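You operate a simulated robot arm through the tools that you are given. There is no shell and no other tool.

You are at the controls of a simulated two-armed robot. One attempt, no reset.

Task
Check the meter on the bright block, then measure the blue plate.
Fine: switch the meter on, press its pad on each, stand it back and switch it off; leave the other plates. Set down upright: blue meter.

The check looks at the end state, three seconds after you hand in, the way a careful person would. Anything else that was tipped, shoved, dropped, spilled or broken makes it a failure.

Robot
Two 7-joint arms with fingered hands on one trunk that stands fixed in place. Base frame: the origin is at the foot of the trunk, x ahead of it, y to its left, z up. Units: mm, rad, N and s.
The left shoulder is at [68, 170, 1204], the right one opposite. With the tool pointing down near the work surface each hand reaches from about 280 to 760 mm from the base axis, measured 20 degrees to its own side. Payload 4 kg a hand.
Tool frame (each hand has its own): the origin (TCP) lies between the finger pads and is the grasp point; the fingertips stand 26 mm ahead of it; z points along the fingers, y is the line along which they close. The gripper opens to 132 mm; its body begins 73 mm behind the TCP. The gripper is a hand of 4 fingers: y runs from the thumb to the fingers, the wrist lies at [0, 0, -224] in the tool frame.
Orientation is that of the tool frame in the base frame, as a unit quaternion [w, x, y, z]. With the fingers straight down and closing along the base's y, the tool's x points along the base's -x, its y along +y and its z along -z.

Tools
- The arms move only by the tool servo_tool. It takes "left_increments", "right_increments" or both (then of equal length, played together; a hand with none holds still); each is a list of rows, each a list of 2 entries, a list of its own where there are three numbers: the shift along the base's x, y, z in mm, then the turn, a rotation vector about the base's x, y, z in rad. In form: [[[x, y, z], [ax, ay, az]], ...]. A call has 1 to 20 rows; each row is the pose to reach, as a shift and turn from the pose commanded when the call began. Rows are played at 5 a second. More than 50 mm and 0.15 rad between two rows, and nothing of the call is played. A pose out of reach is approached as far as the arm can. The call stops where the force on the tool passes 40 N (or 10 N more than at its start, if that is more) or the arm is blocked; 0.2 s more then pass. In this call time passes only in rows, and 0.2 s behind the last. The reply holds the time, the measured pose of the TCP, the force on the tool along the base axes, the opening and the grip force, in the units named above and with some noise, with the torque about the TCP (base axes, N m) and any sound that the robot's microphone picked up, and new pictures: "views" is both (left out), scene, wrist or none (wrist: the cameras of the hands that moved).
- Cameras (640 x 400 px; columns grow to the right, rows downward): "scene" is now at [147.8, -30.2, 1385.3]; the picture's right is [-0.46, -0.89, 0.00], its down [-0.43, 0.22, -0.87] and it looks along [0.78, -0.40, -0.49] (base axes); focal length 321 px, centre (320, 200). "left" rides on the left gripper at [-73, 6, -93] in its tool frame; the picture's right is [-0.08, -1.00, 0.00], its down [0.78, -0.06, -0.62] and it looks along [0.61, -0.05, 0.79] (tool axes); focal length 230 px, centre (320, 200). "right" rides on the right gripper at [73, 6, -94] in its tool frame; the picture's right is [-0.08, 1.00, 0.00], its down [-0.78, -0.06, -0.62] and it looks along [-0.62, -0.05, 0.79] (tool axes); focal length 230 px, centre (320, 200).
- slide_trunk(by): moves the trunk up (or, below 0, down) by that many mm; the arms and the scene camera ride with it, the base frame stays. It gives what a move gives, with no picture.
- set_fingers(finger1, finger2, finger3, thumb_bend, hand): sets how far each is bent, from 0 (flat) to 100 (curled in); at 30 the hand is open as for a grip, at 70 the pads meet at the TCP. One left out holds its place. A second passes; each finger stops where it meets its share of the squeeze, and holds until it gets a number again. It is the only way to open and close the hand. It gives what a move gives, with no picture; readings hold the bend of each and the force on the fingers (four entries, about 0 where the hand has none), thumb and palm.
- head_to(pan, tilt): turns the head with the scene camera to pan (to the left, within 1.396 rad either way) and tilt (down, from -0.506 to 1.204), counted from straight ahead of the robot (the tilt from the chest, where the trunk bows). It gives what a move gives, and a new picture of the scene camera.
- measure_at(camera, pixels): for up to 12 pixels [column, row] of the newest picture of that camera ("zoom" is the newest enlarged one), the place [x, y, z] in the base frame of the surface seen there, good to about 2 mm, but the place of the scene camera against the robot may be out by one fixed shift of up to 18 mm in any direction. No time passes.
- zoom(camera, box): a new picture of the part [left, top, right, bottom] of that camera's present view, enlarged. No time passes.
- job_done(): hands the job in; it is judged then, once.

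Open the grippers and draw the arms clear of the work before you hand the job in, unless the task says otherwise.

The tools are called after "Request:" by a JSON object that holds its "name" and its "arguments". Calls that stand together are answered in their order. servo_tool: Moves the arms, as the interface text tells. Its arguments: {"type":"object","properties":{"left_increments":{"type":"array","items":{"type":"array"}},"right_increments":{"type":"array","items":{"type":"array"}},"views":{"type":"string","enum":["both","scene","wrist","none"]}},"required":[]} The other tools are called the same way: slide_trunk (by) moves the trunk up or down; set_fingers (finger1, finger2, finger3, thumb_bend, hand) moves the fingers one by one; head_to (pan, tilt) turns the head that bears the scene camera; measure_at (camera, pixels) gives the place of the surface under pixels of a picture; zoom (camera, box) takes an enlarged picture of a part of a camera's view; job_done () hands the job in.

At the start:

```text
clock: 0.0
left_tcp_pos: [460.5, -10.7, 1199.4]
left_tcp_rot: [0.001, 0.0, 1.0, 0.001]
left_contact_force: [0.3, 0.1, -0.1]
left_torque: [0.0, -0.01, -0.03]
left_grip_width: 131.8
left_grasp_force: 0.0
left_shape: jaw
left_bend: [30.0, 30.0, 30.0, 30.0]
left_finger forces: [0.0, 0.0, 0.0, 0.0, 0.0, 0.0]
right_tcp_pos: [310.0, -379.8, 1212.9]
right_tcp_rot: [0.0, 0.0, 1.0, 0.0]
right_contact_force: [0.0, 0.2, -0.1]
right_torque: [0.02, 0.01, 0.03]
right_grip_width: 131.7
right_grasp_force: 0.0
right_shape: jaw
right_bend: [30.0, 30.0, 30.0, 30.0]
right_finger forces: [0.0, 0.0, 0.1, 0.0, 0.0, 0.0]
trunk travel left (down, up): [-216.0, 135.0]
head pan, tilt (commanded): [-0.473, 0.51]
```

scene: 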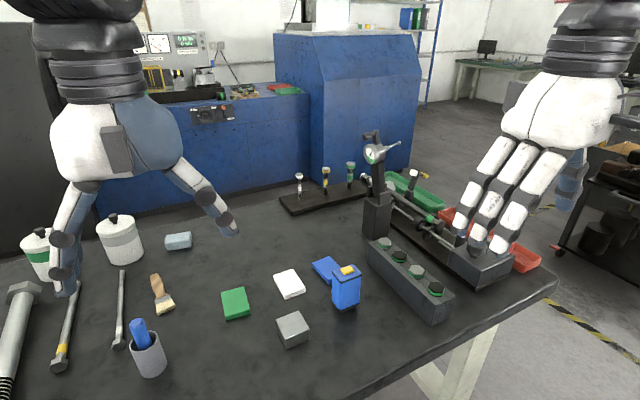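
right: 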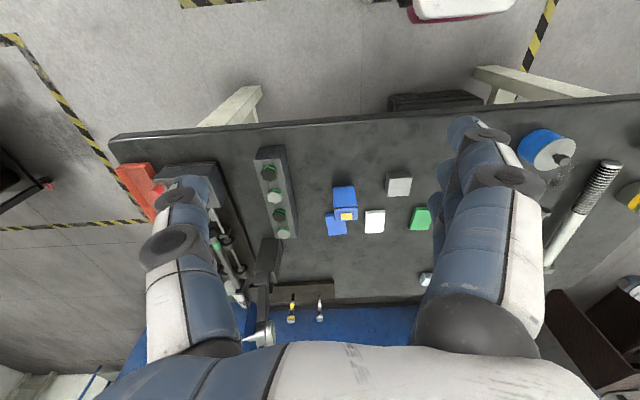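
left: 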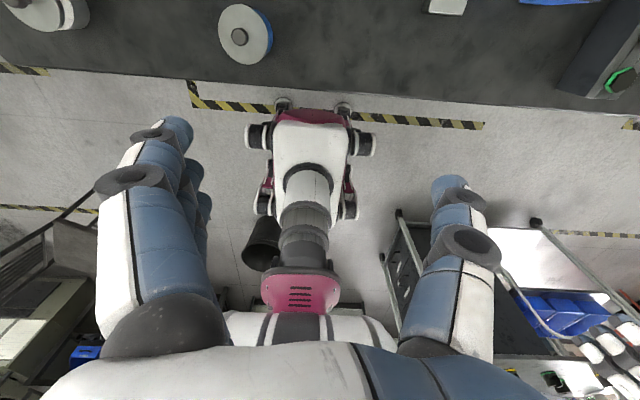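

The scene picture shows a blue meter standing at about (346, 287), a blue plate at (327, 269), a white plate (289, 284), a green plate (235, 303) and a bright metal block at (292, 329). I zoom in to see the meter's details.

Request:
{"name": "zoom", "arguments": {"camera": "scene", "box": [210, 230, 390, 350]}}

Request:
{"name": "zoom", "arguments": {"camera": "right", "box": [300, 150, 450, 250]}}

Request:
{"name": "measure_at", "arguments": {"camera": "scene", "pixels": [[347, 270], [346, 290], [335, 306], [327, 266], [289, 284], [292, 324], [235, 303], [410, 285], [320, 320], [360, 300], [343, 279], [356, 275]]}}

Request:
{"name": "measure_at", "arguments": {"camera": "right", "pixels": [[344, 200], [348, 216], [336, 225], [374, 222], [398, 184], [420, 217], [345, 170], [275, 190]]}}

```text
3.33 times, centred on (300, 290) of scene
```

zoom: 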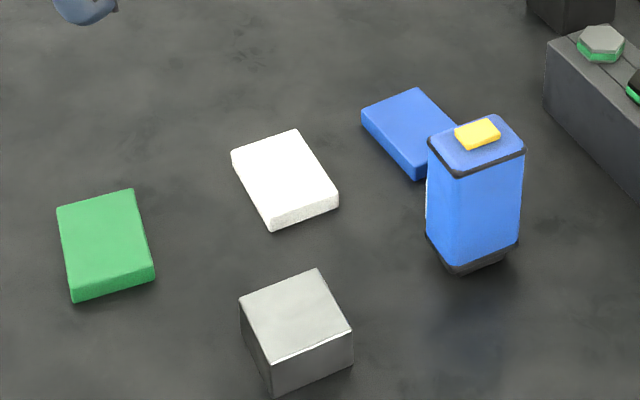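

```text
4.00 times, centred on (375, 200) of right
```

zoom: 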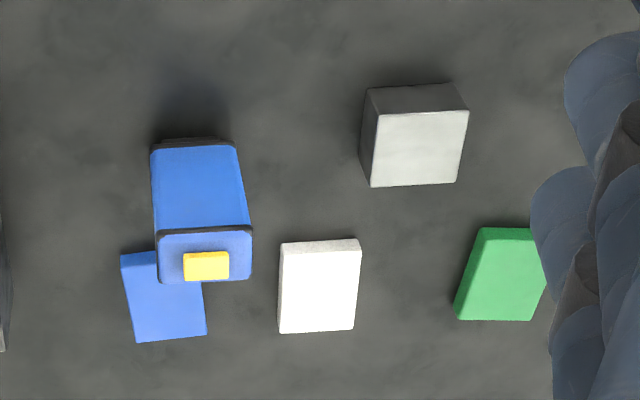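

```text
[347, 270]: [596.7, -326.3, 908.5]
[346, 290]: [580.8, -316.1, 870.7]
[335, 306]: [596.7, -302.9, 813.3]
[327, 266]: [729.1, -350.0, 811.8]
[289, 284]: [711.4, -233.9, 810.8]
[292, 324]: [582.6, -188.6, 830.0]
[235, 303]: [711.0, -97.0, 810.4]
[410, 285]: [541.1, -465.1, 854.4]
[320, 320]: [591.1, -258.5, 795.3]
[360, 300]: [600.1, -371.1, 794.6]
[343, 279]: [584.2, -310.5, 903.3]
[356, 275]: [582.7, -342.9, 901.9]
```

```text
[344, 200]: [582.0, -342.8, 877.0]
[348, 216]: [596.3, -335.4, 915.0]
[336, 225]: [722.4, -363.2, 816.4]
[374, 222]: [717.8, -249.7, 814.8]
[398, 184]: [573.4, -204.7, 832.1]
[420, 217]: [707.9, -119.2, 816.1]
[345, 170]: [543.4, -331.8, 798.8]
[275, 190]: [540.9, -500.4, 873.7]
```

The right camera looks reliable for places: the meter's top is at about (596, -335, 912), blue plate (722, -363, 816), block (573, -205, 832). I measure the neighbouring obstacles and edges of the plates and the block before I bring the right hand closer.

Request:
{"name": "measure_at", "arguments": {"camera": "zoom", "pixels": [[205, 265], [162, 236], [248, 233], [164, 279], [246, 278], [128, 258], [140, 337], [202, 330], [285, 245], [376, 115], [464, 114], [454, 180]]}}

Request:
{"name": "measure_at", "arguments": {"camera": "scene", "pixels": [[375, 153], [378, 215], [370, 135], [350, 170], [326, 180], [299, 185], [388, 245], [436, 290], [400, 200], [470, 250], [150, 350], [160, 295]]}}

```text
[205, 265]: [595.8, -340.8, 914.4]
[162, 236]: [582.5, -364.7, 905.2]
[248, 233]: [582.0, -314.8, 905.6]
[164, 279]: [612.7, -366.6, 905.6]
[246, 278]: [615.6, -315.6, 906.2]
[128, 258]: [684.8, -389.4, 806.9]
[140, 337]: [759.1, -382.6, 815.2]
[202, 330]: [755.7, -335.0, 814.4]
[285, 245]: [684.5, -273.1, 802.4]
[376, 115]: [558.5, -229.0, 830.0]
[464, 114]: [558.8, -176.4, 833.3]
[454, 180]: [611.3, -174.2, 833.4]
```

```text
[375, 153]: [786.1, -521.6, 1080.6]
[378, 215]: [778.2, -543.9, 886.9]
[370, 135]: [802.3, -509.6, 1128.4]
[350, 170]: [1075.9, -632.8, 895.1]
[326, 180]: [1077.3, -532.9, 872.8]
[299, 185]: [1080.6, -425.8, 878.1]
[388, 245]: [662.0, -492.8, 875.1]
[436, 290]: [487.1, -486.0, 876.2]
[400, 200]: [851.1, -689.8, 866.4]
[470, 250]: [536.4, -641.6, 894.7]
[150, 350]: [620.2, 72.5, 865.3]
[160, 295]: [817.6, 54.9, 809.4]
```

The meter is about 34 x 52 x 108 mm, centred at (598, -340), with a yellow switch at z 914; the nut block stands about 100 mm to its right, and the dial post is at (778, -544). I bring the right hand nearer for a close view, staying high.

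Request:
{"name": "servo_tool", "arguments": {"right_increments": [[[40, 13, -40], [0, 0, 0]], [[80, 26, -80], [0, 0, 0]], [[110, 36, -120], [0, 0, 0]], [[130, 40, -150], [0, 0, 0]], [[150, 40, -180], [0, 0, 0]]], "views": "both"}}

```text
refused: row 1 steps farther than a row can; nothing moved
```

The step was over 50 mm in length, so I use smaller rows.

Request:
{"name": "servo_tool", "arguments": {"right_increments": [[[25, 8, -30], [0, 0, 0]], [[50, 16, -60], [0, 0, 0]], [[75, 24, -90], [0, 0, 0]], [[100, 32, -120], [0, 0, 0]], [[125, 40, -150], [0, 0, 0]], [[150, 40, -180], [0, 0, 0]]], "views": "both"}}

```text
clock: 1.4
left_tcp_pos: [461.1, -11.9, 1200.5]
left_tcp_rot: [0.0, 0.0, 1.0, 0.0]
left_contact_force: [-0.3, 0.0, 0.0]
left_torque: [0.02, 0.02, 0.02]
left_grip_width: 131.9
left_grasp_force: 0.0
left_shape: jaw
left_bend: [30.0, 30.0, 30.0, 30.0]
left_finger forces: [0.0, 0.0, 0.0, 0.1, 0.1, 0.0]
right_tcp_pos: [457.8, -338.7, 1034.3]
right_tcp_rot: [-0.001, 0.0, 1.0, 0.0]
right_contact_force: [0.0, -0.3, 0.6]
right_torque: [-0.03, 0.0, 0.02]
right_grip_width: 131.8
right_grasp_force: 0.0
right_shape: jaw
right_bend: [30.0, 30.0, 30.0, 30.0]
right_finger forces: [0.1, 0.0, 0.0, 0.0, 0.0, 0.1]
trunk travel left (down, up): [-216.0, 135.0]
head pan, tilt (commanded): [-0.473, 0.51]
```

scene: 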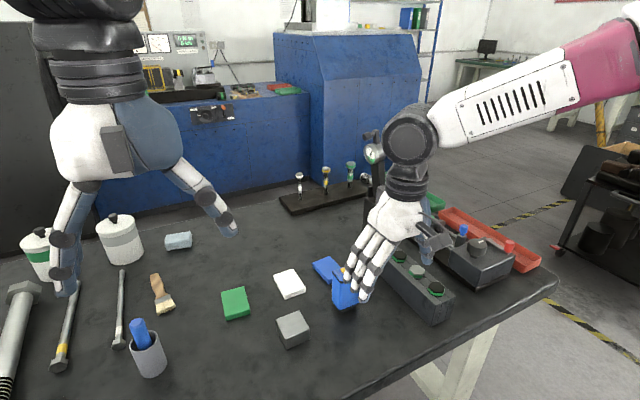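
right: 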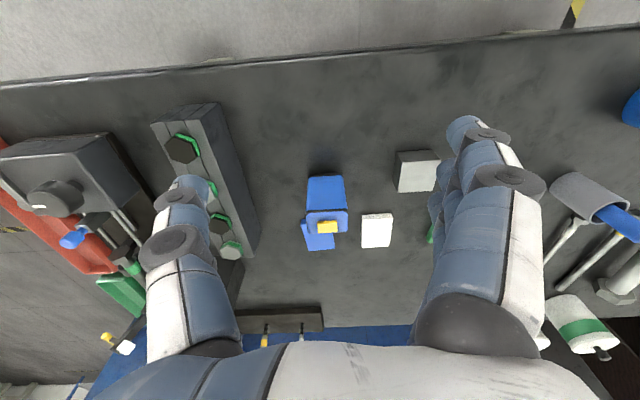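

The hand is now over the meter with fingers well above it. I zoom in on the meter and the hand.

Request:
{"name": "zoom", "arguments": {"camera": "right", "box": [280, 160, 410, 260]}}

Request:
{"name": "measure_at", "arguments": {"camera": "zoom", "pixels": [[235, 333], [190, 300], [278, 300], [140, 255], [330, 255], [155, 350], [325, 345], [130, 440], [265, 425], [230, 200], [145, 90], [300, 90]]}}

Request:
{"name": "zoom", "arguments": {"camera": "scene", "box": [310, 170, 460, 330]}}

```text
4.00 times, centred on (345, 210) of right
```

zoom: 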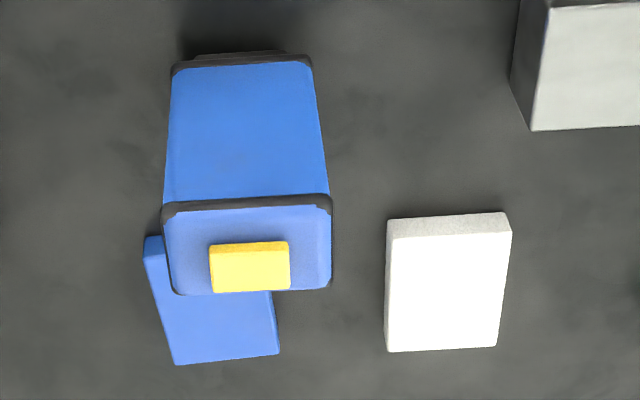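

```text
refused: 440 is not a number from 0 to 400
```

```text
2.50 times, centred on (385, 250) of scene
```

zoom: 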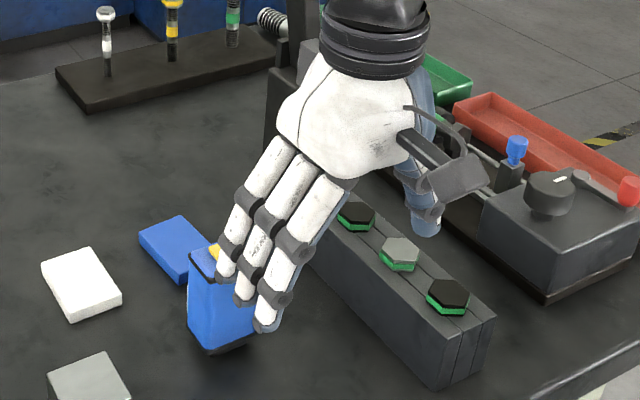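

Switch at zoom pixel (250, 267). I take the right-hand zoom again and measure inside it.

Request:
{"name": "zoom", "arguments": {"camera": "right", "box": [310, 165, 374, 265]}}

Request:
{"name": "measure_at", "arguments": {"camera": "right", "pixels": [[327, 227], [335, 227], [321, 227], [308, 213], [345, 213], [312, 231], [341, 230], [307, 226], [322, 247], [347, 246], [327, 195], [324, 176]]}}

```text
4.00 times, centred on (342, 215) of right
```

zoom: 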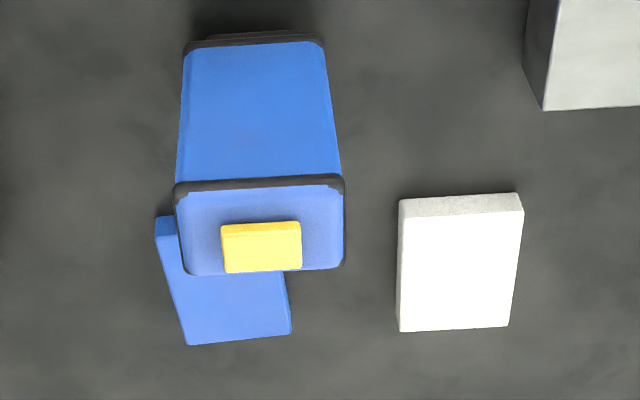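

```text
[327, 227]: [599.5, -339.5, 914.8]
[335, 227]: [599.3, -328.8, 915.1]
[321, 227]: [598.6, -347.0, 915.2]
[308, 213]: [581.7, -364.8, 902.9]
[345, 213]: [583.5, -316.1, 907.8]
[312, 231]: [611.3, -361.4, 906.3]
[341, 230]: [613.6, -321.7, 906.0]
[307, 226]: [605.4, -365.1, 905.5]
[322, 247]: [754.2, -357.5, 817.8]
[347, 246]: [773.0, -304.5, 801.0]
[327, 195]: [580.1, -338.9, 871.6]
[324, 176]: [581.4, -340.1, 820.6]
```

The switch top is at about (599, -339, 915), 26 x 17 mm, 9 mm proud of the case. I form a single pressing finger: curl fingers 1 and 3, keep finger 2 near the tool axis, and look.

Request:
{"name": "set_fingers", "arguments": {"hand": "right", "finger1": 100, "finger2": 65, "finger3": 100, "thumb_bend": 30}}

Request:
{"name": "zoom", "arguments": {"camera": "right", "box": [0, 0, 640, 400]}}

Request:
{"name": "zoom", "arguments": {"camera": "scene", "box": [310, 170, 460, 330]}}

```text
clock: 2.4
left_tcp_pos: [460.1, -11.1, 1199.6]
left_tcp_rot: [0.001, 0.0, 1.0, 0.0]
left_contact_force: [0.5, -0.6, 0.4]
left_torque: [-0.02, -0.01, 0.0]
left_grip_width: 131.8
left_grasp_force: 0.1
left_shape: jaw
left_bend: [30.0, 30.0, 30.0, 30.0]
left_finger forces: [0.0, 0.0, 0.0, 0.1, 0.1, 0.0]
right_tcp_pos: [456.9, -340.4, 1035.4]
right_tcp_rot: [0.001, -0.001, 1.0, 0.0]
right_contact_force: [0.7, 0.1, 0.2]
right_torque: [0.01, -0.02, 0.05]
right_grip_width: 60.5
right_grasp_force: 0.1
right_shape: fingers
right_bend: [100.0, 65.0, 100.0, 30.0]
right_finger forces: [0.0, 0.0, 0.1, 0.0, 0.0, 0.0]
trunk travel left (down, up): [-216.0, 135.0]
head pan, tilt (commanded): [-0.473, 0.51]
```

```text
1.00 times, centred on (320, 200) of right (not enlarged: the box is as wide or as high as the picture)
```

zoom: 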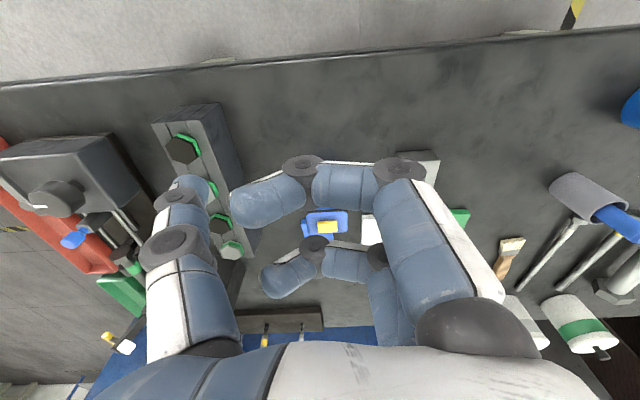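

```text
2.50 times, centred on (385, 250) of scene
```

zoom: 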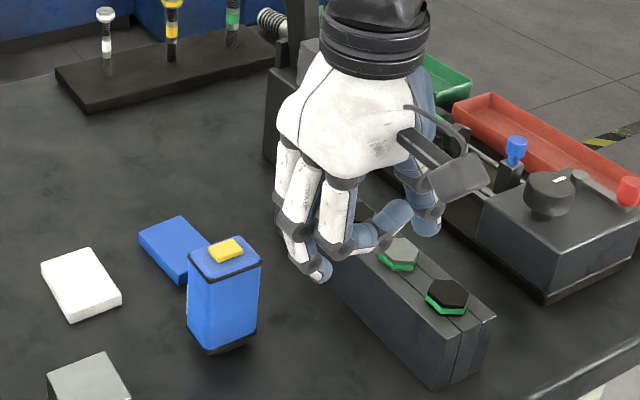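

In the scene zoom one fingertip at (320, 270) now hangs lowest while the near one is curled across. I measure finger surface points to learn where the tip sits.

Request:
{"name": "measure_at", "arguments": {"camera": "zoom", "pixels": [[320, 272], [310, 262], [298, 240], [362, 238], [395, 215], [335, 240], [425, 225], [290, 200]]}}

Request:
{"name": "measure_at", "arguments": {"camera": "right", "pixels": [[250, 205], [300, 165], [345, 185], [400, 168], [285, 280], [315, 243], [345, 265], [375, 255], [385, 300], [195, 190], [430, 230], [180, 240]]}}

```text
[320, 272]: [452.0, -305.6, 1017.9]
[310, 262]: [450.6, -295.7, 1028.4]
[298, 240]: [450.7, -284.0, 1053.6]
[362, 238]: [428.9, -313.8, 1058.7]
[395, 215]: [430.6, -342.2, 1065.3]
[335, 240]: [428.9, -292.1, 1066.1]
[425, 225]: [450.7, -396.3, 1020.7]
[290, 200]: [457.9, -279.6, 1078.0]
```

```text
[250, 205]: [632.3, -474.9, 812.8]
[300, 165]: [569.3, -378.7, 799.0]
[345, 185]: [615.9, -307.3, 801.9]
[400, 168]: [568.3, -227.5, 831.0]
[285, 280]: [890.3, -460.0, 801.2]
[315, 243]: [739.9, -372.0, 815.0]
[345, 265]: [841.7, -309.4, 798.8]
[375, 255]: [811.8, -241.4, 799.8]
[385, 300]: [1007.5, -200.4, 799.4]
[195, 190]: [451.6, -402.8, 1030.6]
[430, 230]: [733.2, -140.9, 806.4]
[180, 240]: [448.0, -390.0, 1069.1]
```

Finger 2's tip sits about 12 mm to +y and 17 mm ahead of the TCP but is hidden from the wrist camera. I try finger 1 as the pressing finger instead to see whether it is the one nearest the camera.

Request:
{"name": "set_fingers", "arguments": {"hand": "right", "finger1": 65, "finger2": 100, "finger3": 100}}

Request:
{"name": "servo_tool", "arguments": {"right_increments": [[[20, 0, 0], [0, 0, 0]]], "views": "both"}}

```text
clock: 3.4
left_tcp_pos: [460.5, -11.8, 1200.9]
left_tcp_rot: [0.001, 0.0, 1.0, 0.001]
left_contact_force: [-0.2, 1.1, 0.6]
left_torque: [-0.02, 0.02, 0.04]
left_grip_width: 131.9
left_grasp_force: 0.0
left_shape: jaw
left_bend: [30.0, 30.0, 30.0, 30.0]
left_finger forces: [0.0, 0.0, 0.0, 0.1, 0.0, 0.0]
right_tcp_pos: [458.0, -340.1, 1035.0]
right_tcp_rot: [0.001, 0.0, 1.0, 0.001]
right_contact_force: [0.3, 0.1, 0.5]
right_torque: [-0.01, 0.03, 0.0]
right_grip_width: 78.9
right_grasp_force: 0.1
right_shape: fingers
right_bend: [65.0, 100.0, 100.0, 30.0]
right_finger forces: [0.0, 0.0, 0.0, 0.1, 0.0, 0.1]
trunk travel left (down, up): [-216.0, 135.0]
head pan, tilt (commanded): [-0.473, 0.51]
```

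```text
clock: 3.8
left_tcp_pos: [461.3, -10.7, 1200.6]
left_tcp_rot: [0.0, 0.0, 1.0, -0.002]
left_contact_force: [0.4, 0.4, 0.0]
left_torque: [-0.02, 0.02, -0.03]
left_grip_width: 131.6
left_grasp_force: 0.1
left_shape: jaw
left_bend: [30.0, 30.0, 30.0, 30.0]
left_finger forces: [0.0, 0.0, 0.0, 0.1, 0.0, 0.0]
right_tcp_pos: [478.2, -339.0, 1034.3]
right_tcp_rot: [0.0, 0.0, 1.0, 0.001]
right_contact_force: [-0.6, 0.6, -0.3]
right_torque: [-0.01, 0.02, 0.0]
right_grip_width: 78.9
right_grasp_force: 0.0
right_shape: fingers
right_bend: [65.0, 100.0, 100.0, 30.0]
right_finger forces: [0.0, 0.0, 0.1, 0.0, 0.0, 0.0]
trunk travel left (down, up): [-216.0, 135.0]
head pan, tilt (commanded): [-0.473, 0.51]
```

scene: 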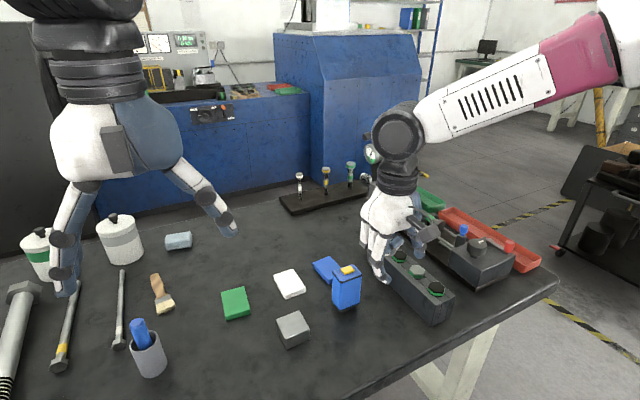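
right: 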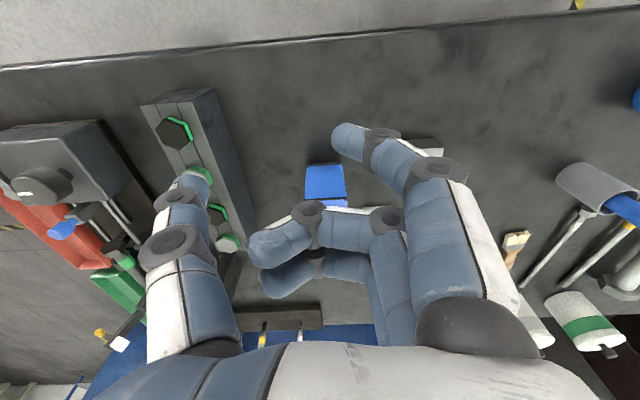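

Finger 1 is the near one, its tip plainly visible at (348, 140) in the right picture. I measure its tip and pad.

Request:
{"name": "measure_at", "arguments": {"camera": "right", "pixels": [[345, 130], [337, 140], [345, 150], [352, 140], [360, 150], [340, 130], [336, 147], [370, 145], [195, 185], [200, 178]]}}

Request:
{"name": "zoom", "arguments": {"camera": "right", "box": [290, 100, 450, 220]}}

Request:
{"name": "zoom", "arguments": {"camera": "scene", "box": [330, 190, 450, 310]}}

```text
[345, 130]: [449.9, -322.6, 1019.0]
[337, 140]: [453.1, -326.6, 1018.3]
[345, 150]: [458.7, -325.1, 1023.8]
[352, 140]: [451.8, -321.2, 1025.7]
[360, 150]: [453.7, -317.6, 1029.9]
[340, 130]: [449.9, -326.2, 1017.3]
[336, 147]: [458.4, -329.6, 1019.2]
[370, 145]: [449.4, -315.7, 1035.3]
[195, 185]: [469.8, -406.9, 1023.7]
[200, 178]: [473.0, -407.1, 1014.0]
```

```text
3.33 times, centred on (370, 160) of right
```

zoom: 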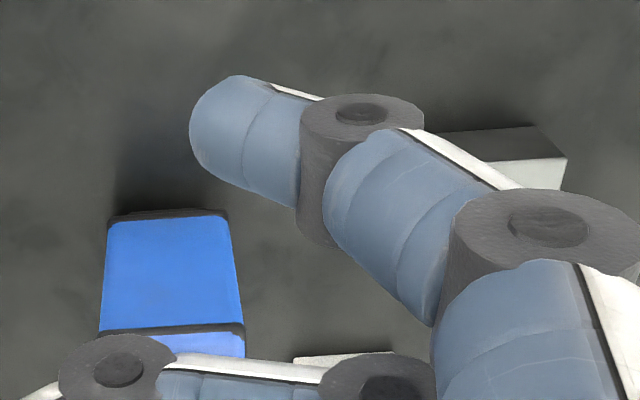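

```text
3.33 times, centred on (390, 250) of scene
```

zoom: 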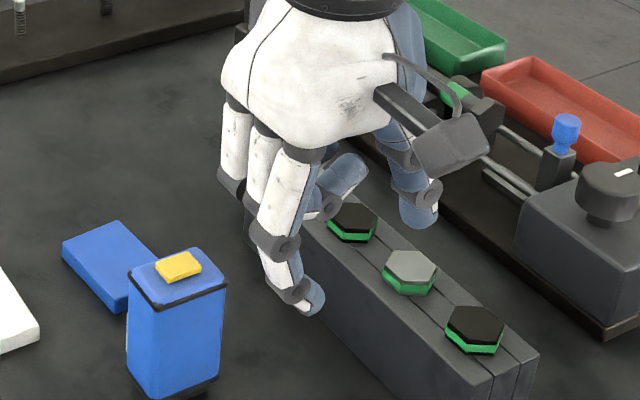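

Finger 1's tip is about (-21, +17, -21) mm from the TCP. I move so the tip is over the switch, stopping about 25 mm above it, and look.

Request:
{"name": "servo_tool", "arguments": {"right_increments": [[[36, -5, 0], [0, 0, 0]], [[72, -9, 0], [0, 0, 0]], [[108, -13, 0], [0, 0, 0]], [[142, -17, 0], [0, 0, 0]], [[142, -17, -40], [0, 0, 0]], [[142, -17, -74], [0, 0, 0]], [[142, -17, -74], [0, 0, 0]]], "views": "both"}}

```text
clock: 5.4
left_tcp_pos: [461.0, -11.6, 1199.7]
left_tcp_rot: [0.0, 0.0, 1.0, 0.0]
left_contact_force: [0.1, -0.1, -0.3]
left_torque: [0.01, -0.02, 0.01]
left_grip_width: 131.7
left_grasp_force: 0.1
left_shape: jaw
left_bend: [30.0, 30.0, 30.0, 30.0]
left_finger forces: [0.1, 0.0, 0.0, 0.0, 0.0, 0.0]
right_tcp_pos: [624.3, -357.8, 956.4]
right_tcp_rot: [0.001, 0.0, 1.0, 0.0]
right_contact_force: [0.3, 1.0, 0.5]
right_torque: [-0.02, 0.0, -0.01]
right_grip_width: 79.0
right_grasp_force: 0.1
right_shape: fingers
right_bend: [65.0, 100.0, 100.0, 30.0]
right_finger forces: [0.1, 0.1, 0.0, 0.0, 0.0, 0.0]
trunk travel left (down, up): [-216.0, 135.0]
head pan, tilt (commanded): [-0.473, 0.51]
```

scene: 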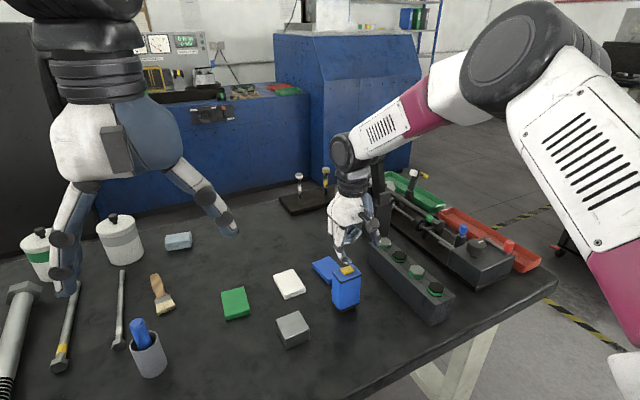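
right: 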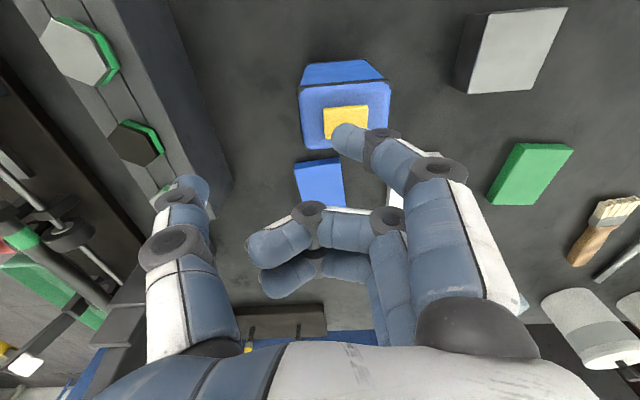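

The fingertip is hanging over the switch at (345, 122). I measure tip and switch to check the alignment.

Request:
{"name": "zoom", "arguments": {"camera": "right", "box": [280, 50, 440, 170]}}

Request:
{"name": "measure_at", "arguments": {"camera": "right", "pixels": [[326, 110], [366, 110], [345, 108], [326, 135], [340, 130], [335, 138], [345, 127], [345, 150], [355, 140], [303, 90], [388, 90], [345, 65]]}}

Request:
{"name": "zoom", "arguments": {"camera": "scene", "box": [310, 220, 400, 320]}}

```text
3.33 times, centred on (360, 110) of right
```

zoom: 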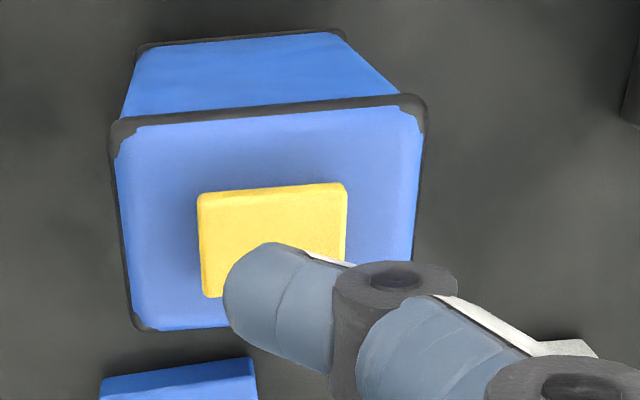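

```text
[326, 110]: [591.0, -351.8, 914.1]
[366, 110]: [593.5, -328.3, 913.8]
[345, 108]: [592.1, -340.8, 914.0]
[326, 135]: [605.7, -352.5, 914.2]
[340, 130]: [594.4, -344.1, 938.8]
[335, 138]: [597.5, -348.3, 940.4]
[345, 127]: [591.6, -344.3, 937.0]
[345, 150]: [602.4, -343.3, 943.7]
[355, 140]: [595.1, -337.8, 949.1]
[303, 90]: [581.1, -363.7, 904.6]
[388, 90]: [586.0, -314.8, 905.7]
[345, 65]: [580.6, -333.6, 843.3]
```

```text
4.00 times, centred on (355, 270) of scene
```

zoom: 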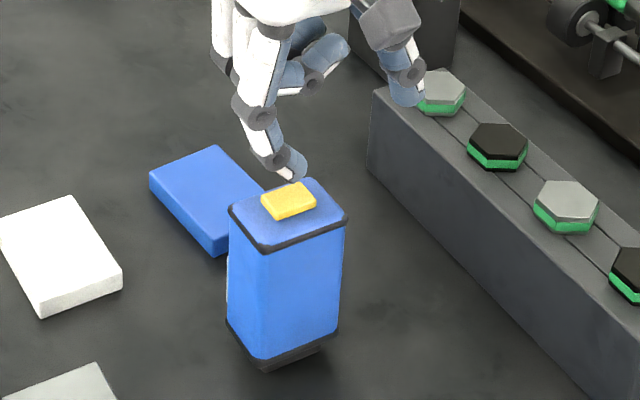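

The tip is at about (600, -343, 934), the switch spans x 590-608, y -352 to -326 at z 914. I correct 3 mm in y and go down to just above contact.

Request:
{"name": "servo_tool", "arguments": {"right_increments": [[[-1, 3, -6], [0, 0, 0]], [[-1, 3, -12], [0, 0, 0]], [[-1, 3, -17], [0, 0, 0]]], "views": "wrist"}}

```text
clock: 6.2
left_tcp_pos: [459.8, -10.7, 1200.8]
left_tcp_rot: [0.001, 0.0, 1.0, 0.001]
left_contact_force: [0.0, -0.3, 0.0]
left_torque: [0.03, -0.01, -0.01]
left_grip_width: 131.8
left_grasp_force: 0.1
left_shape: jaw
left_bend: [30.0, 30.0, 30.0, 30.0]
left_finger forces: [0.0, 0.0, 0.0, 0.1, 0.1, 0.0]
right_tcp_pos: [622.4, -353.2, 941.4]
right_tcp_rot: [0.001, 0.0, 1.0, 0.0]
right_contact_force: [-0.4, -0.5, 1.8]
right_torque: [0.02, 0.03, 0.03]
right_grip_width: 78.6
right_grasp_force: 1.4
right_shape: fingers
right_bend: [65.0, 100.0, 100.0, 30.0]
right_finger forces: [1.6, 0.1, 0.0, 0.0, 0.1, 0.0]
trunk travel left (down, up): [-216.0, 135.0]
head pan, tilt (commanded): [-0.473, 0.51]
heard: click
```

right: 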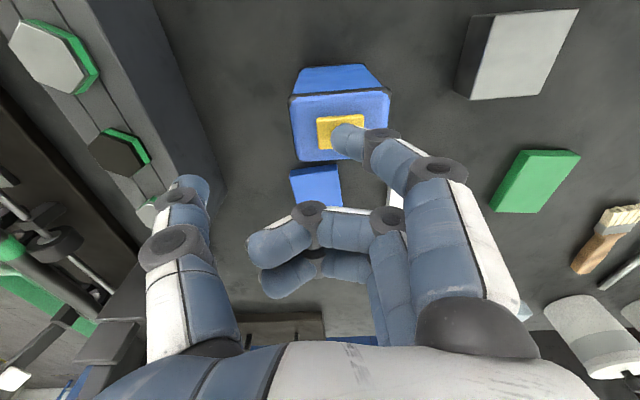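

A click was heard with a light 1.8 N contact, so the switch has been pressed. I lift straight up and check the meter for signs that it is on.

Request:
{"name": "servo_tool", "arguments": {"right_increments": [[[0, 0, 8], [0, 0, 0]], [[0, 0, 20], [0, 0, 0]], [[0, 0, 50], [0, 0, 0]], [[-30, 0, 80], [0, 0, 0]], [[-70, 0, 100], [0, 0, 0]]], "views": "both"}}

Request:
{"name": "zoom", "arguments": {"camera": "right", "box": [280, 100, 440, 220]}}

Request:
{"name": "zoom", "arguments": {"camera": "scene", "box": [310, 220, 400, 320]}}

```text
clock: 7.4
left_tcp_pos: [459.5, -10.5, 1201.6]
left_tcp_rot: [0.002, -0.001, 1.0, -0.001]
left_contact_force: [-0.8, 0.0, 0.7]
left_torque: [-0.02, 0.0, -0.02]
left_grip_width: 131.6
left_grasp_force: 0.1
left_shape: jaw
left_bend: [30.0, 30.0, 30.0, 30.0]
left_finger forces: [0.0, 0.0, 0.1, 0.0, 0.0, 0.0]
right_tcp_pos: [548.8, -350.6, 1043.8]
right_tcp_rot: [0.0, -0.001, 1.0, 0.0]
right_contact_force: [-0.1, -0.7, 0.7]
right_torque: [0.01, -0.01, 0.0]
right_grip_width: 79.2
right_grasp_force: 0.1
right_shape: fingers
right_bend: [65.0, 100.0, 100.0, 30.0]
right_finger forces: [0.0, 0.0, 0.1, 0.0, 0.0, 0.0]
trunk travel left (down, up): [-216.0, 135.0]
head pan, tilt (commanded): [-0.473, 0.51]
```

scene: 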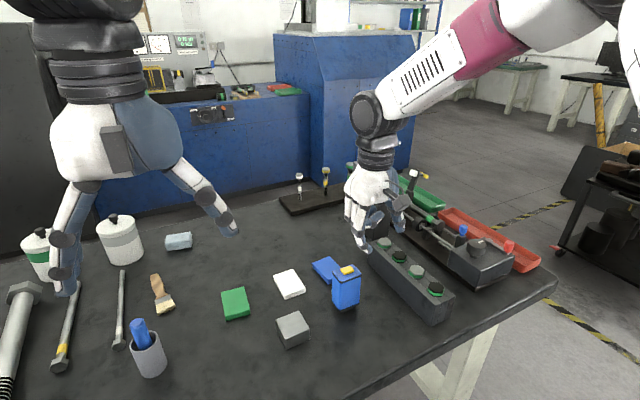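
right: 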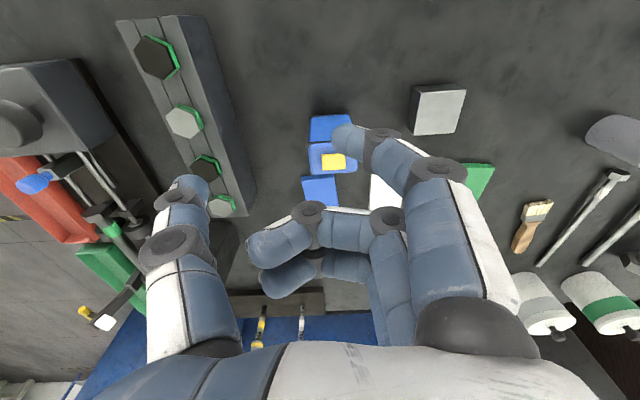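

```text
3.33 times, centred on (360, 160) of right
```

zoom: 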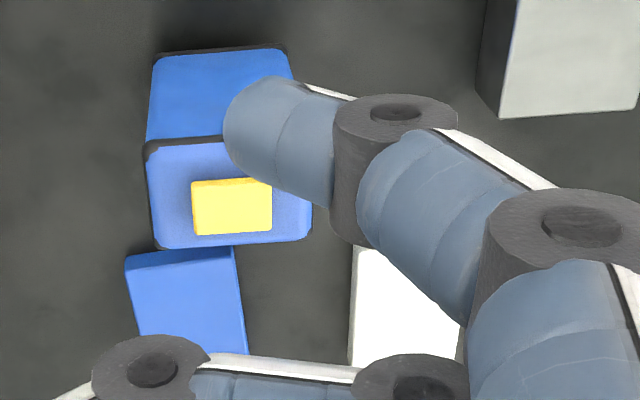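

```text
4.00 times, centred on (355, 270) of scene
```

zoom: 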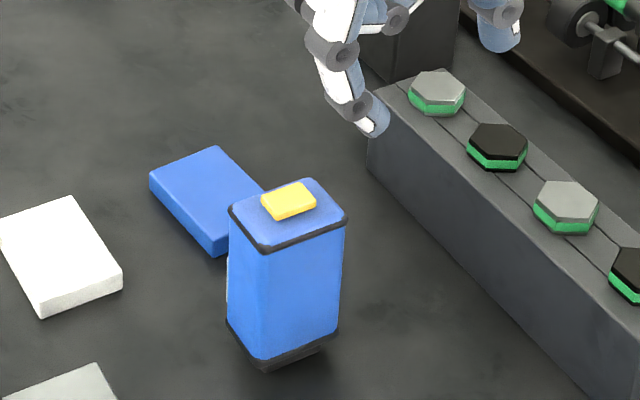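

The switch now shows a brighter, lit yellow and the meter has not moved. I open the hand for the grasp and tilt the tool forward by 0.4 rad (so the far plate is comfortably in reach), staying high.

Request:
{"name": "set_fingers", "arguments": {"hand": "right", "finger1": 30, "finger2": 30, "finger3": 30, "thumb_bend": 30}}

Request:
{"name": "servo_tool", "arguments": {"right_increments": [[[0, 3, 0], [0, -0.13, 0]], [[0, 6, 0], [0, -0.26, 0]], [[0, 10, 0], [0, -0.4, 0]], [[0, 10, 0], [0, -0.4, 0]]], "views": "both"}}

```text
clock: 8.4
left_tcp_pos: [461.4, -11.7, 1200.8]
left_tcp_rot: [0.001, 0.0, 1.0, 0.0]
left_contact_force: [0.8, -0.3, 0.3]
left_torque: [0.02, 0.0, 0.01]
left_grip_width: 131.8
left_grasp_force: 0.1
left_shape: jaw
left_bend: [30.0, 30.0, 30.0, 30.0]
left_finger forces: [0.0, 0.1, 0.0, 0.0, 0.1, 0.0]
right_tcp_pos: [549.7, -352.2, 1042.1]
right_tcp_rot: [0.0, 0.001, 1.0, 0.0]
right_contact_force: [-0.1, 0.0, -0.3]
right_torque: [-0.01, -0.05, -0.01]
right_grip_width: 136.2
right_grasp_force: 0.1
right_shape: fingers
right_bend: [30.0, 30.0, 30.0, 30.0]
right_finger forces: [0.0, 0.1, 0.1, 0.0, 0.0, 0.0]
trunk travel left (down, up): [-216.0, 135.0]
head pan, tilt (commanded): [-0.473, 0.51]
```

```text
clock: 9.4
left_tcp_pos: [459.6, -10.9, 1201.1]
left_tcp_rot: [0.001, 0.0, 1.0, 0.0]
left_contact_force: [-0.1, -0.1, 1.1]
left_torque: [0.01, -0.03, -0.02]
left_grip_width: 131.7
left_grasp_force: 0.2
left_shape: jaw
left_bend: [30.0, 30.0, 30.0, 30.0]
left_finger forces: [0.1, 0.1, 0.0, 0.0, 0.0, 0.1]
right_tcp_pos: [551.2, -343.1, 1042.1]
right_tcp_rot: [0.199, 0.001, 0.98, 0.0]
right_contact_force: [-0.2, 0.3, -0.1]
right_torque: [-0.01, 0.0, 0.0]
right_grip_width: 136.2
right_grasp_force: 0.1
right_shape: fingers
right_bend: [30.0, 30.0, 30.0, 30.0]
right_finger forces: [0.0, 0.0, 0.0, 0.0, 0.0, 0.0]
trunk travel left (down, up): [-216.0, 135.0]
head pan, tilt (commanded): [-0.473, 0.51]
```

scene: 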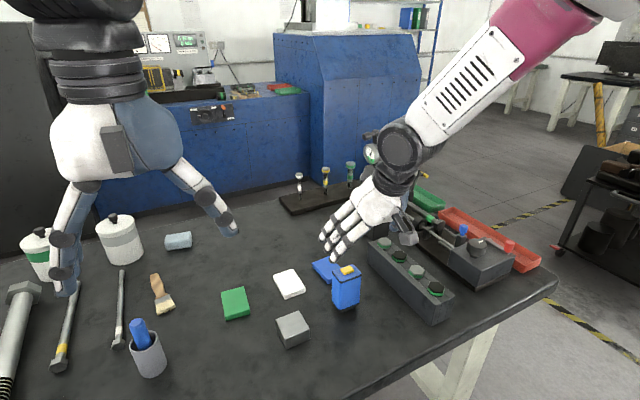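
right: 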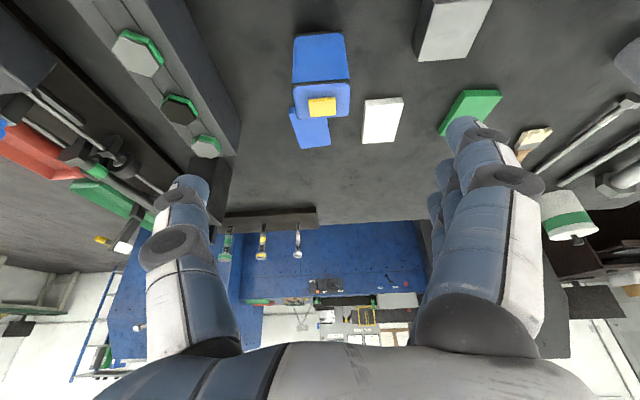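

The tilt is right and the meter is at (322, 85) between the open fingers. I measure the meter, the plate, the block and the nut block's edge from this view.

Request:
{"name": "measure_at", "arguments": {"camera": "right", "pixels": [[322, 106], [296, 88], [349, 86], [297, 114], [347, 113], [291, 112], [302, 147], [329, 144], [312, 132], [225, 80], [238, 130], [322, 60]]}}

Request:
{"name": "zoom", "arguments": {"camera": "right", "box": [270, 20, 430, 160]}}

Request:
{"name": "measure_at", "arguments": {"camera": "right", "pixels": [[185, 30], [165, 30], [430, 10], [475, 10], [425, 52], [463, 55], [365, 110], [398, 112], [190, 200], [185, 185], [452, 140], [470, 125]]}}

```text
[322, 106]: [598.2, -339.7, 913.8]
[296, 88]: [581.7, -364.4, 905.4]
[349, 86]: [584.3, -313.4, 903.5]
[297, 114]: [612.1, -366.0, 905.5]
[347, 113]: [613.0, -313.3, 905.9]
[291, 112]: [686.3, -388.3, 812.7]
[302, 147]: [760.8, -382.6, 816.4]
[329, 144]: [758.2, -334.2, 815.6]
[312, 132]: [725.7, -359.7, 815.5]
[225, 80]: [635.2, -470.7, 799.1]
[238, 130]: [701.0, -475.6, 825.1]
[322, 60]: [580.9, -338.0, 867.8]
```

```text
2.86 times, centred on (350, 90) of right
```

zoom: 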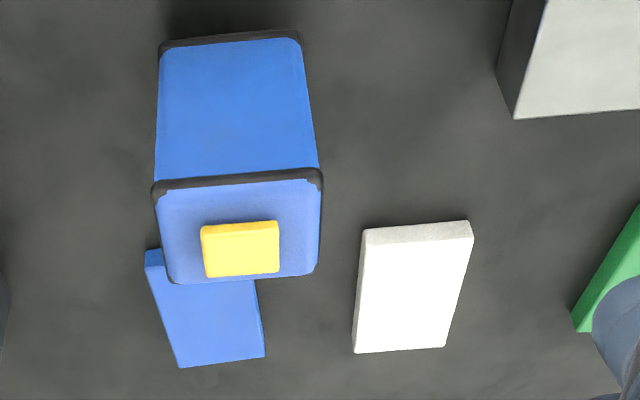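

```text
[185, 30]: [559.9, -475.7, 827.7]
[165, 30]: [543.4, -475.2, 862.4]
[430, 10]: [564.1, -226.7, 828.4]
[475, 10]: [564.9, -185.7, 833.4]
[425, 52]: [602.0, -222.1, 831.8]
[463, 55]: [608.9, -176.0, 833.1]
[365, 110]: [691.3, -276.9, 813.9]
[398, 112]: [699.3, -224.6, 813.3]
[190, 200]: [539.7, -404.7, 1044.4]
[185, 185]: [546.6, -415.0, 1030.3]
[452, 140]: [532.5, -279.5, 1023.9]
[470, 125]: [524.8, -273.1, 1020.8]
```

All agrees: meter centre (598, -340), yawed about -2 deg, nut block edge at y -475. I tilt a further 0.3 rad so that all three fingers land on the 34 mm wide side, and move over the meter at TCP z 1000.

Request:
{"name": "servo_tool", "arguments": {"right_increments": [[[12, 1, -10], [-0.0015, -0.1, -0.01]], [[24, 2, -20], [-0.003, -0.2, -0.02]], [[35, 2, -30], [-0.0045, -0.3, -0.03]], [[45, 3, -42], [-0.0045, -0.3, -0.03]], [[45, 3, -42], [-0.0045, -0.3, -0.03]]], "views": "both"}}

```text
clock: 10.6
left_tcp_pos: [460.6, -11.0, 1200.5]
left_tcp_rot: [0.001, 0.0, 1.0, 0.0]
left_contact_force: [1.0, -0.4, 0.2]
left_torque: [0.03, 0.01, 0.0]
left_grip_width: 132.0
left_grasp_force: 0.2
left_shape: jaw
left_bend: [30.0, 30.0, 30.0, 30.0]
left_finger forces: [0.0, 0.0, 0.0, 0.0, 0.1, 0.1]
right_tcp_pos: [594.1, -339.8, 1001.7]
right_tcp_rot: [0.344, 0.013, 0.939, -0.005]
right_contact_force: [-0.5, -0.2, -0.4]
right_torque: [-0.01, 0.01, -0.01]
right_grip_width: 136.2
right_grasp_force: 0.2
right_shape: fingers
right_bend: [30.0, 30.0, 30.0, 30.0]
right_finger forces: [0.1, 0.1, 0.1, 0.0, 0.0, 0.1]
trunk travel left (down, up): [-216.0, 135.0]
head pan, tilt (commanded): [-0.473, 0.51]
```

scene: 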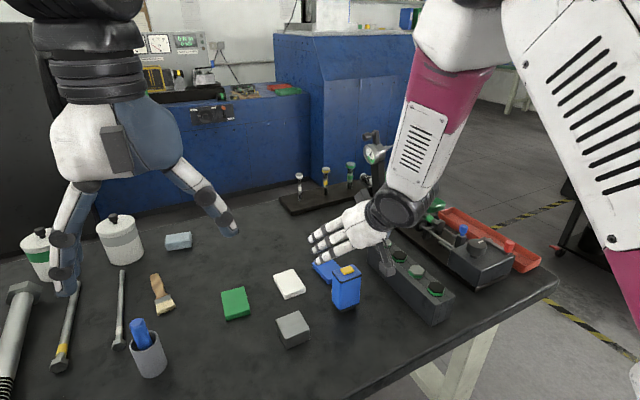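
right: 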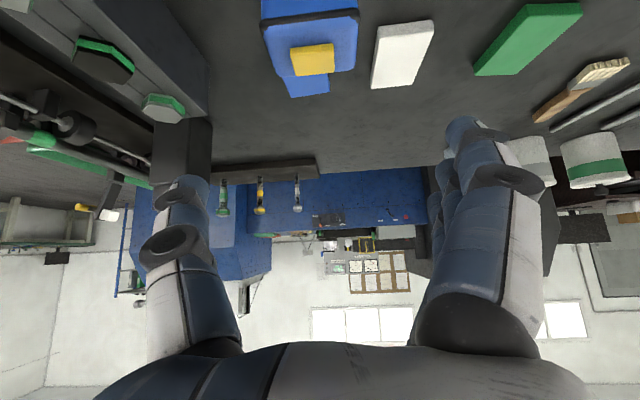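

The meter's switch at (313, 60) lies where it should for a centred hand. I descend straight down to TCP z 900 first and look.

Request:
{"name": "servo_tool", "arguments": {"right_increments": [[[0.5, 0, -35], [0, 0, 0]], [[1, 0, -70], [0, 0, 0]], [[2, 0, -100], [0, 0, 0]], [[2, 0, -100], [0, 0, 0]]], "views": "both"}}

Request:
{"name": "zoom", "arguments": {"camera": "scene", "box": [290, 180, 440, 320]}}

```text
clock: 11.6
left_tcp_pos: [460.0, -11.3, 1200.7]
left_tcp_rot: [0.002, 0.0, 1.0, 0.0]
left_contact_force: [-0.4, -0.3, 0.3]
left_torque: [0.01, -0.04, 0.01]
left_grip_width: 131.7
left_grasp_force: 0.1
left_shape: jaw
left_bend: [30.0, 30.0, 30.0, 30.0]
left_finger forces: [0.0, 0.1, 0.1, 0.0, 0.1, 0.1]
right_tcp_pos: [599.2, -340.8, 899.2]
right_tcp_rot: [0.344, 0.014, 0.939, -0.006]
right_contact_force: [0.3, -0.4, 0.9]
right_torque: [-0.01, 0.0, 0.01]
right_grip_width: 136.1
right_grasp_force: 0.1
right_shape: fingers
right_bend: [30.0, 30.0, 30.0, 30.0]
right_finger forces: [0.0, 0.0, 0.2, 0.1, 0.0, 0.0]
trunk travel left (down, up): [-216.0, 135.0]
head pan, tilt (commanded): [-0.473, 0.51]
```

scene: 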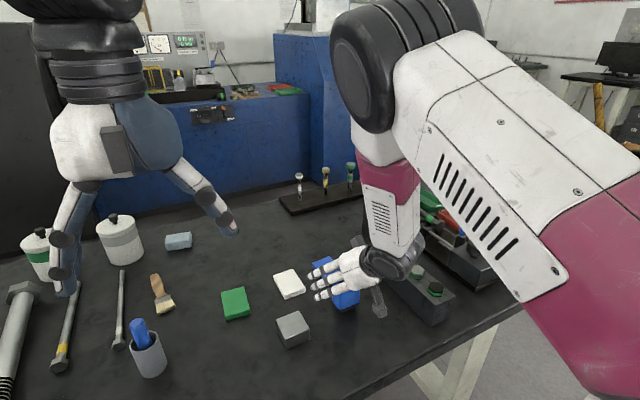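
right: 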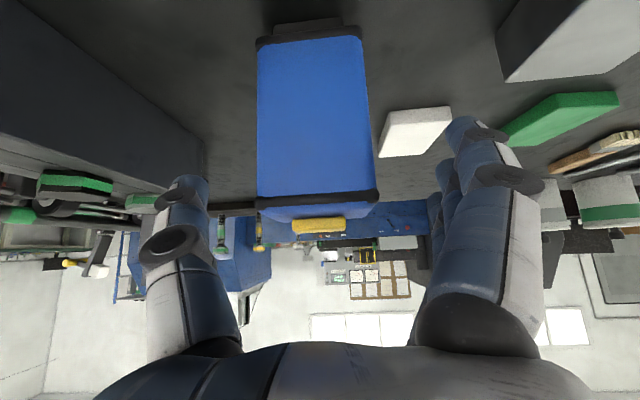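

```text
2.86 times, centred on (365, 250) of scene
```

zoom: 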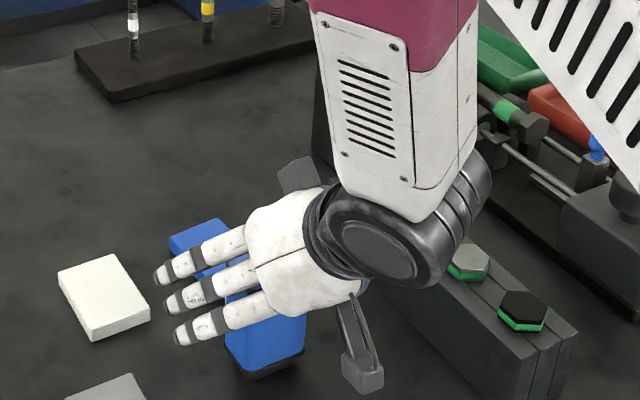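

The meter stands centred between thumb and fingers (columns 257 to 375). Before going lower I measure the camera housing's lowest part and the forearm's clearance to the nut block.

Request:
{"name": "measure_at", "arguments": {"camera": "zoom", "pixels": [[362, 375], [350, 390], [378, 388], [340, 330], [400, 285], [410, 270], [180, 340], [170, 305], [160, 275], [295, 175], [265, 355], [300, 345]]}}

Request:
{"name": "measure_at", "arguments": {"camera": "right", "pixels": [[260, 45], [362, 40], [258, 195], [375, 195], [318, 224], [310, 120], [190, 190], [450, 180], [310, 28], [465, 130], [275, 27], [343, 23]]}}

```text
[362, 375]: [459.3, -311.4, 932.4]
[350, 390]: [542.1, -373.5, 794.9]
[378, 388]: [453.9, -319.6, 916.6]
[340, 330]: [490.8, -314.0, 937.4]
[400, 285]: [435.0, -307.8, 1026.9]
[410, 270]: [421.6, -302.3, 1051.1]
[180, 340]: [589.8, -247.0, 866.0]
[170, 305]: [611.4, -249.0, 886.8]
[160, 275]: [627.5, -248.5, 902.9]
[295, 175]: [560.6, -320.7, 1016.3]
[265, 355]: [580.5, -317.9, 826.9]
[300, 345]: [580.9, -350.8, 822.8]
```

```text
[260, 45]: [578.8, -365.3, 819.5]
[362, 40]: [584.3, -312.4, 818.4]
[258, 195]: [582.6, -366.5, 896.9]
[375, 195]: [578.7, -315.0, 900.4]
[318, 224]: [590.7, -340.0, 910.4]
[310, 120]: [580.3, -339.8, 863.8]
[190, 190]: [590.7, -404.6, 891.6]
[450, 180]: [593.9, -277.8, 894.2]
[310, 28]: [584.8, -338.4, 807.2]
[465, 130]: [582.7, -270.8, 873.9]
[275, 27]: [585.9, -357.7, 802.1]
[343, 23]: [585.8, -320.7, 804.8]
```

The housing clears the table by ~90 mm and the pad on the meter's foot spans y -358 to -321. Since the fingertips curl inward and touch first, I shift back 8.5 mm in x and go down to TCP z 868 before closing.

Request:
{"name": "servo_tool", "arguments": {"right_increments": [[[-8.5, 0.5, -12], [0, 0, 0]], [[-8.5, 0.5, -31], [0, 0, 0]], [[-8.5, 0.5, -31], [0, 0, 0]]], "views": "both"}}

```text
clock: 12.4
left_tcp_pos: [460.1, -11.2, 1201.7]
left_tcp_rot: [0.001, 0.0, 1.0, 0.0]
left_contact_force: [-0.9, -0.4, -0.3]
left_torque: [-0.02, 0.0, -0.02]
left_grip_width: 131.8
left_grasp_force: 0.0
left_shape: jaw
left_bend: [30.0, 30.0, 30.0, 30.0]
left_finger forces: [0.0, 0.0, 0.0, 0.0, 0.0, 0.0]
right_tcp_pos: [590.3, -340.3, 870.0]
right_tcp_rot: [0.344, 0.014, 0.939, -0.005]
right_contact_force: [0.0, 0.6, 0.6]
right_torque: [0.01, 0.0, 0.0]
right_grip_width: 136.3
right_grasp_force: 0.0
right_shape: fingers
right_bend: [30.0, 30.0, 30.0, 30.0]
right_finger forces: [0.0, 0.0, 0.0, 0.1, 0.0, 0.1]
trunk travel left (down, up): [-216.0, 135.0]
head pan, tilt (commanded): [-0.473, 0.51]
```

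scene: 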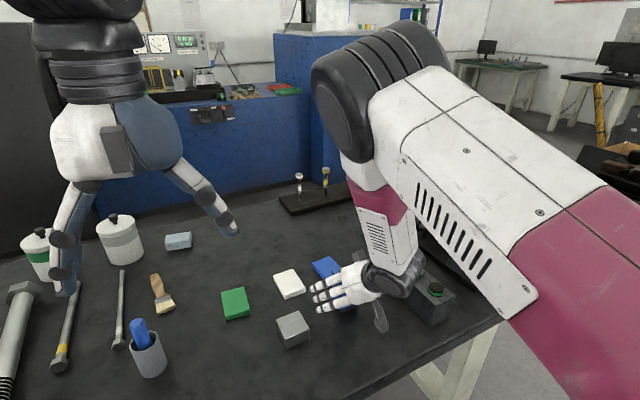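
right: 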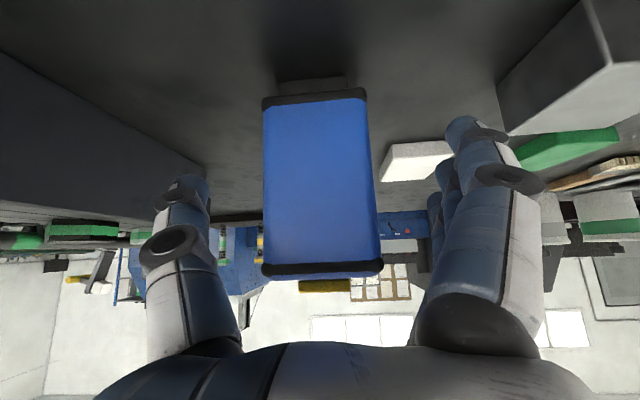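

The meter stands between thumb and fingers, and the hand is at (590, -340, 870) with no contact. I close partway first to check that both sides approach evenly.

Request:
{"name": "set_fingers", "arguments": {"hand": "right", "finger1": 46, "finger2": 46, "finger3": 46, "thumb_bend": 46}}

Request:
{"name": "zoom", "arguments": {"camera": "right", "box": [140, 40, 560, 300]}}

Request:
{"name": "zoom", "arguments": {"camera": "scene", "box": [290, 220, 410, 340]}}

```text
clock: 13.4
left_tcp_pos: [460.4, -11.3, 1201.9]
left_tcp_rot: [0.001, 0.0, 1.0, 0.0]
left_contact_force: [0.1, 0.8, -0.6]
left_torque: [-0.02, 0.01, 0.01]
left_grip_width: 131.8
left_grasp_force: 0.1
left_shape: jaw
left_bend: [30.0, 30.0, 30.0, 30.0]
left_finger forces: [0.0, 0.0, 0.0, 0.0, 0.0, 0.0]
right_tcp_pos: [591.3, -340.5, 868.7]
right_tcp_rot: [0.344, 0.014, 0.939, -0.005]
right_contact_force: [0.2, 0.1, 0.2]
right_torque: [-0.01, 0.02, -0.04]
right_grip_width: 84.7
right_grasp_force: 0.1
right_shape: fingers
right_bend: [46.0, 46.0, 46.0, 46.0]
right_finger forces: [0.0, 0.1, 0.0, 0.0, 0.0, 0.0]
trunk travel left (down, up): [-216.0, 135.0]
head pan, tilt (commanded): [-0.473, 0.51]
```

```text
1.52 times, centred on (350, 170) of right
```

zoom: 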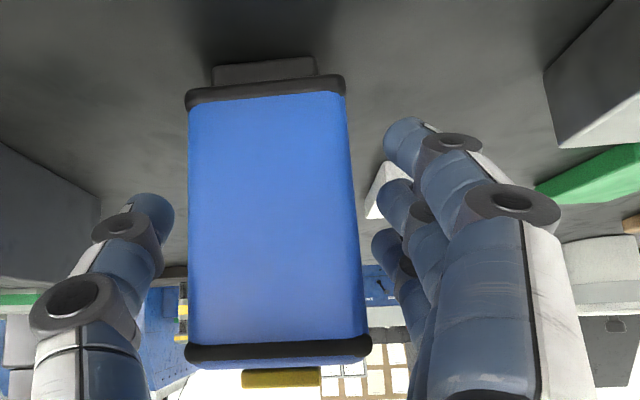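

```text
3.33 times, centred on (350, 280) of scene
```

zoom: 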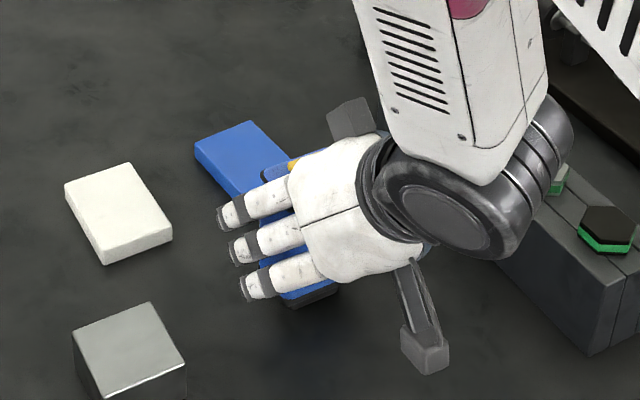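

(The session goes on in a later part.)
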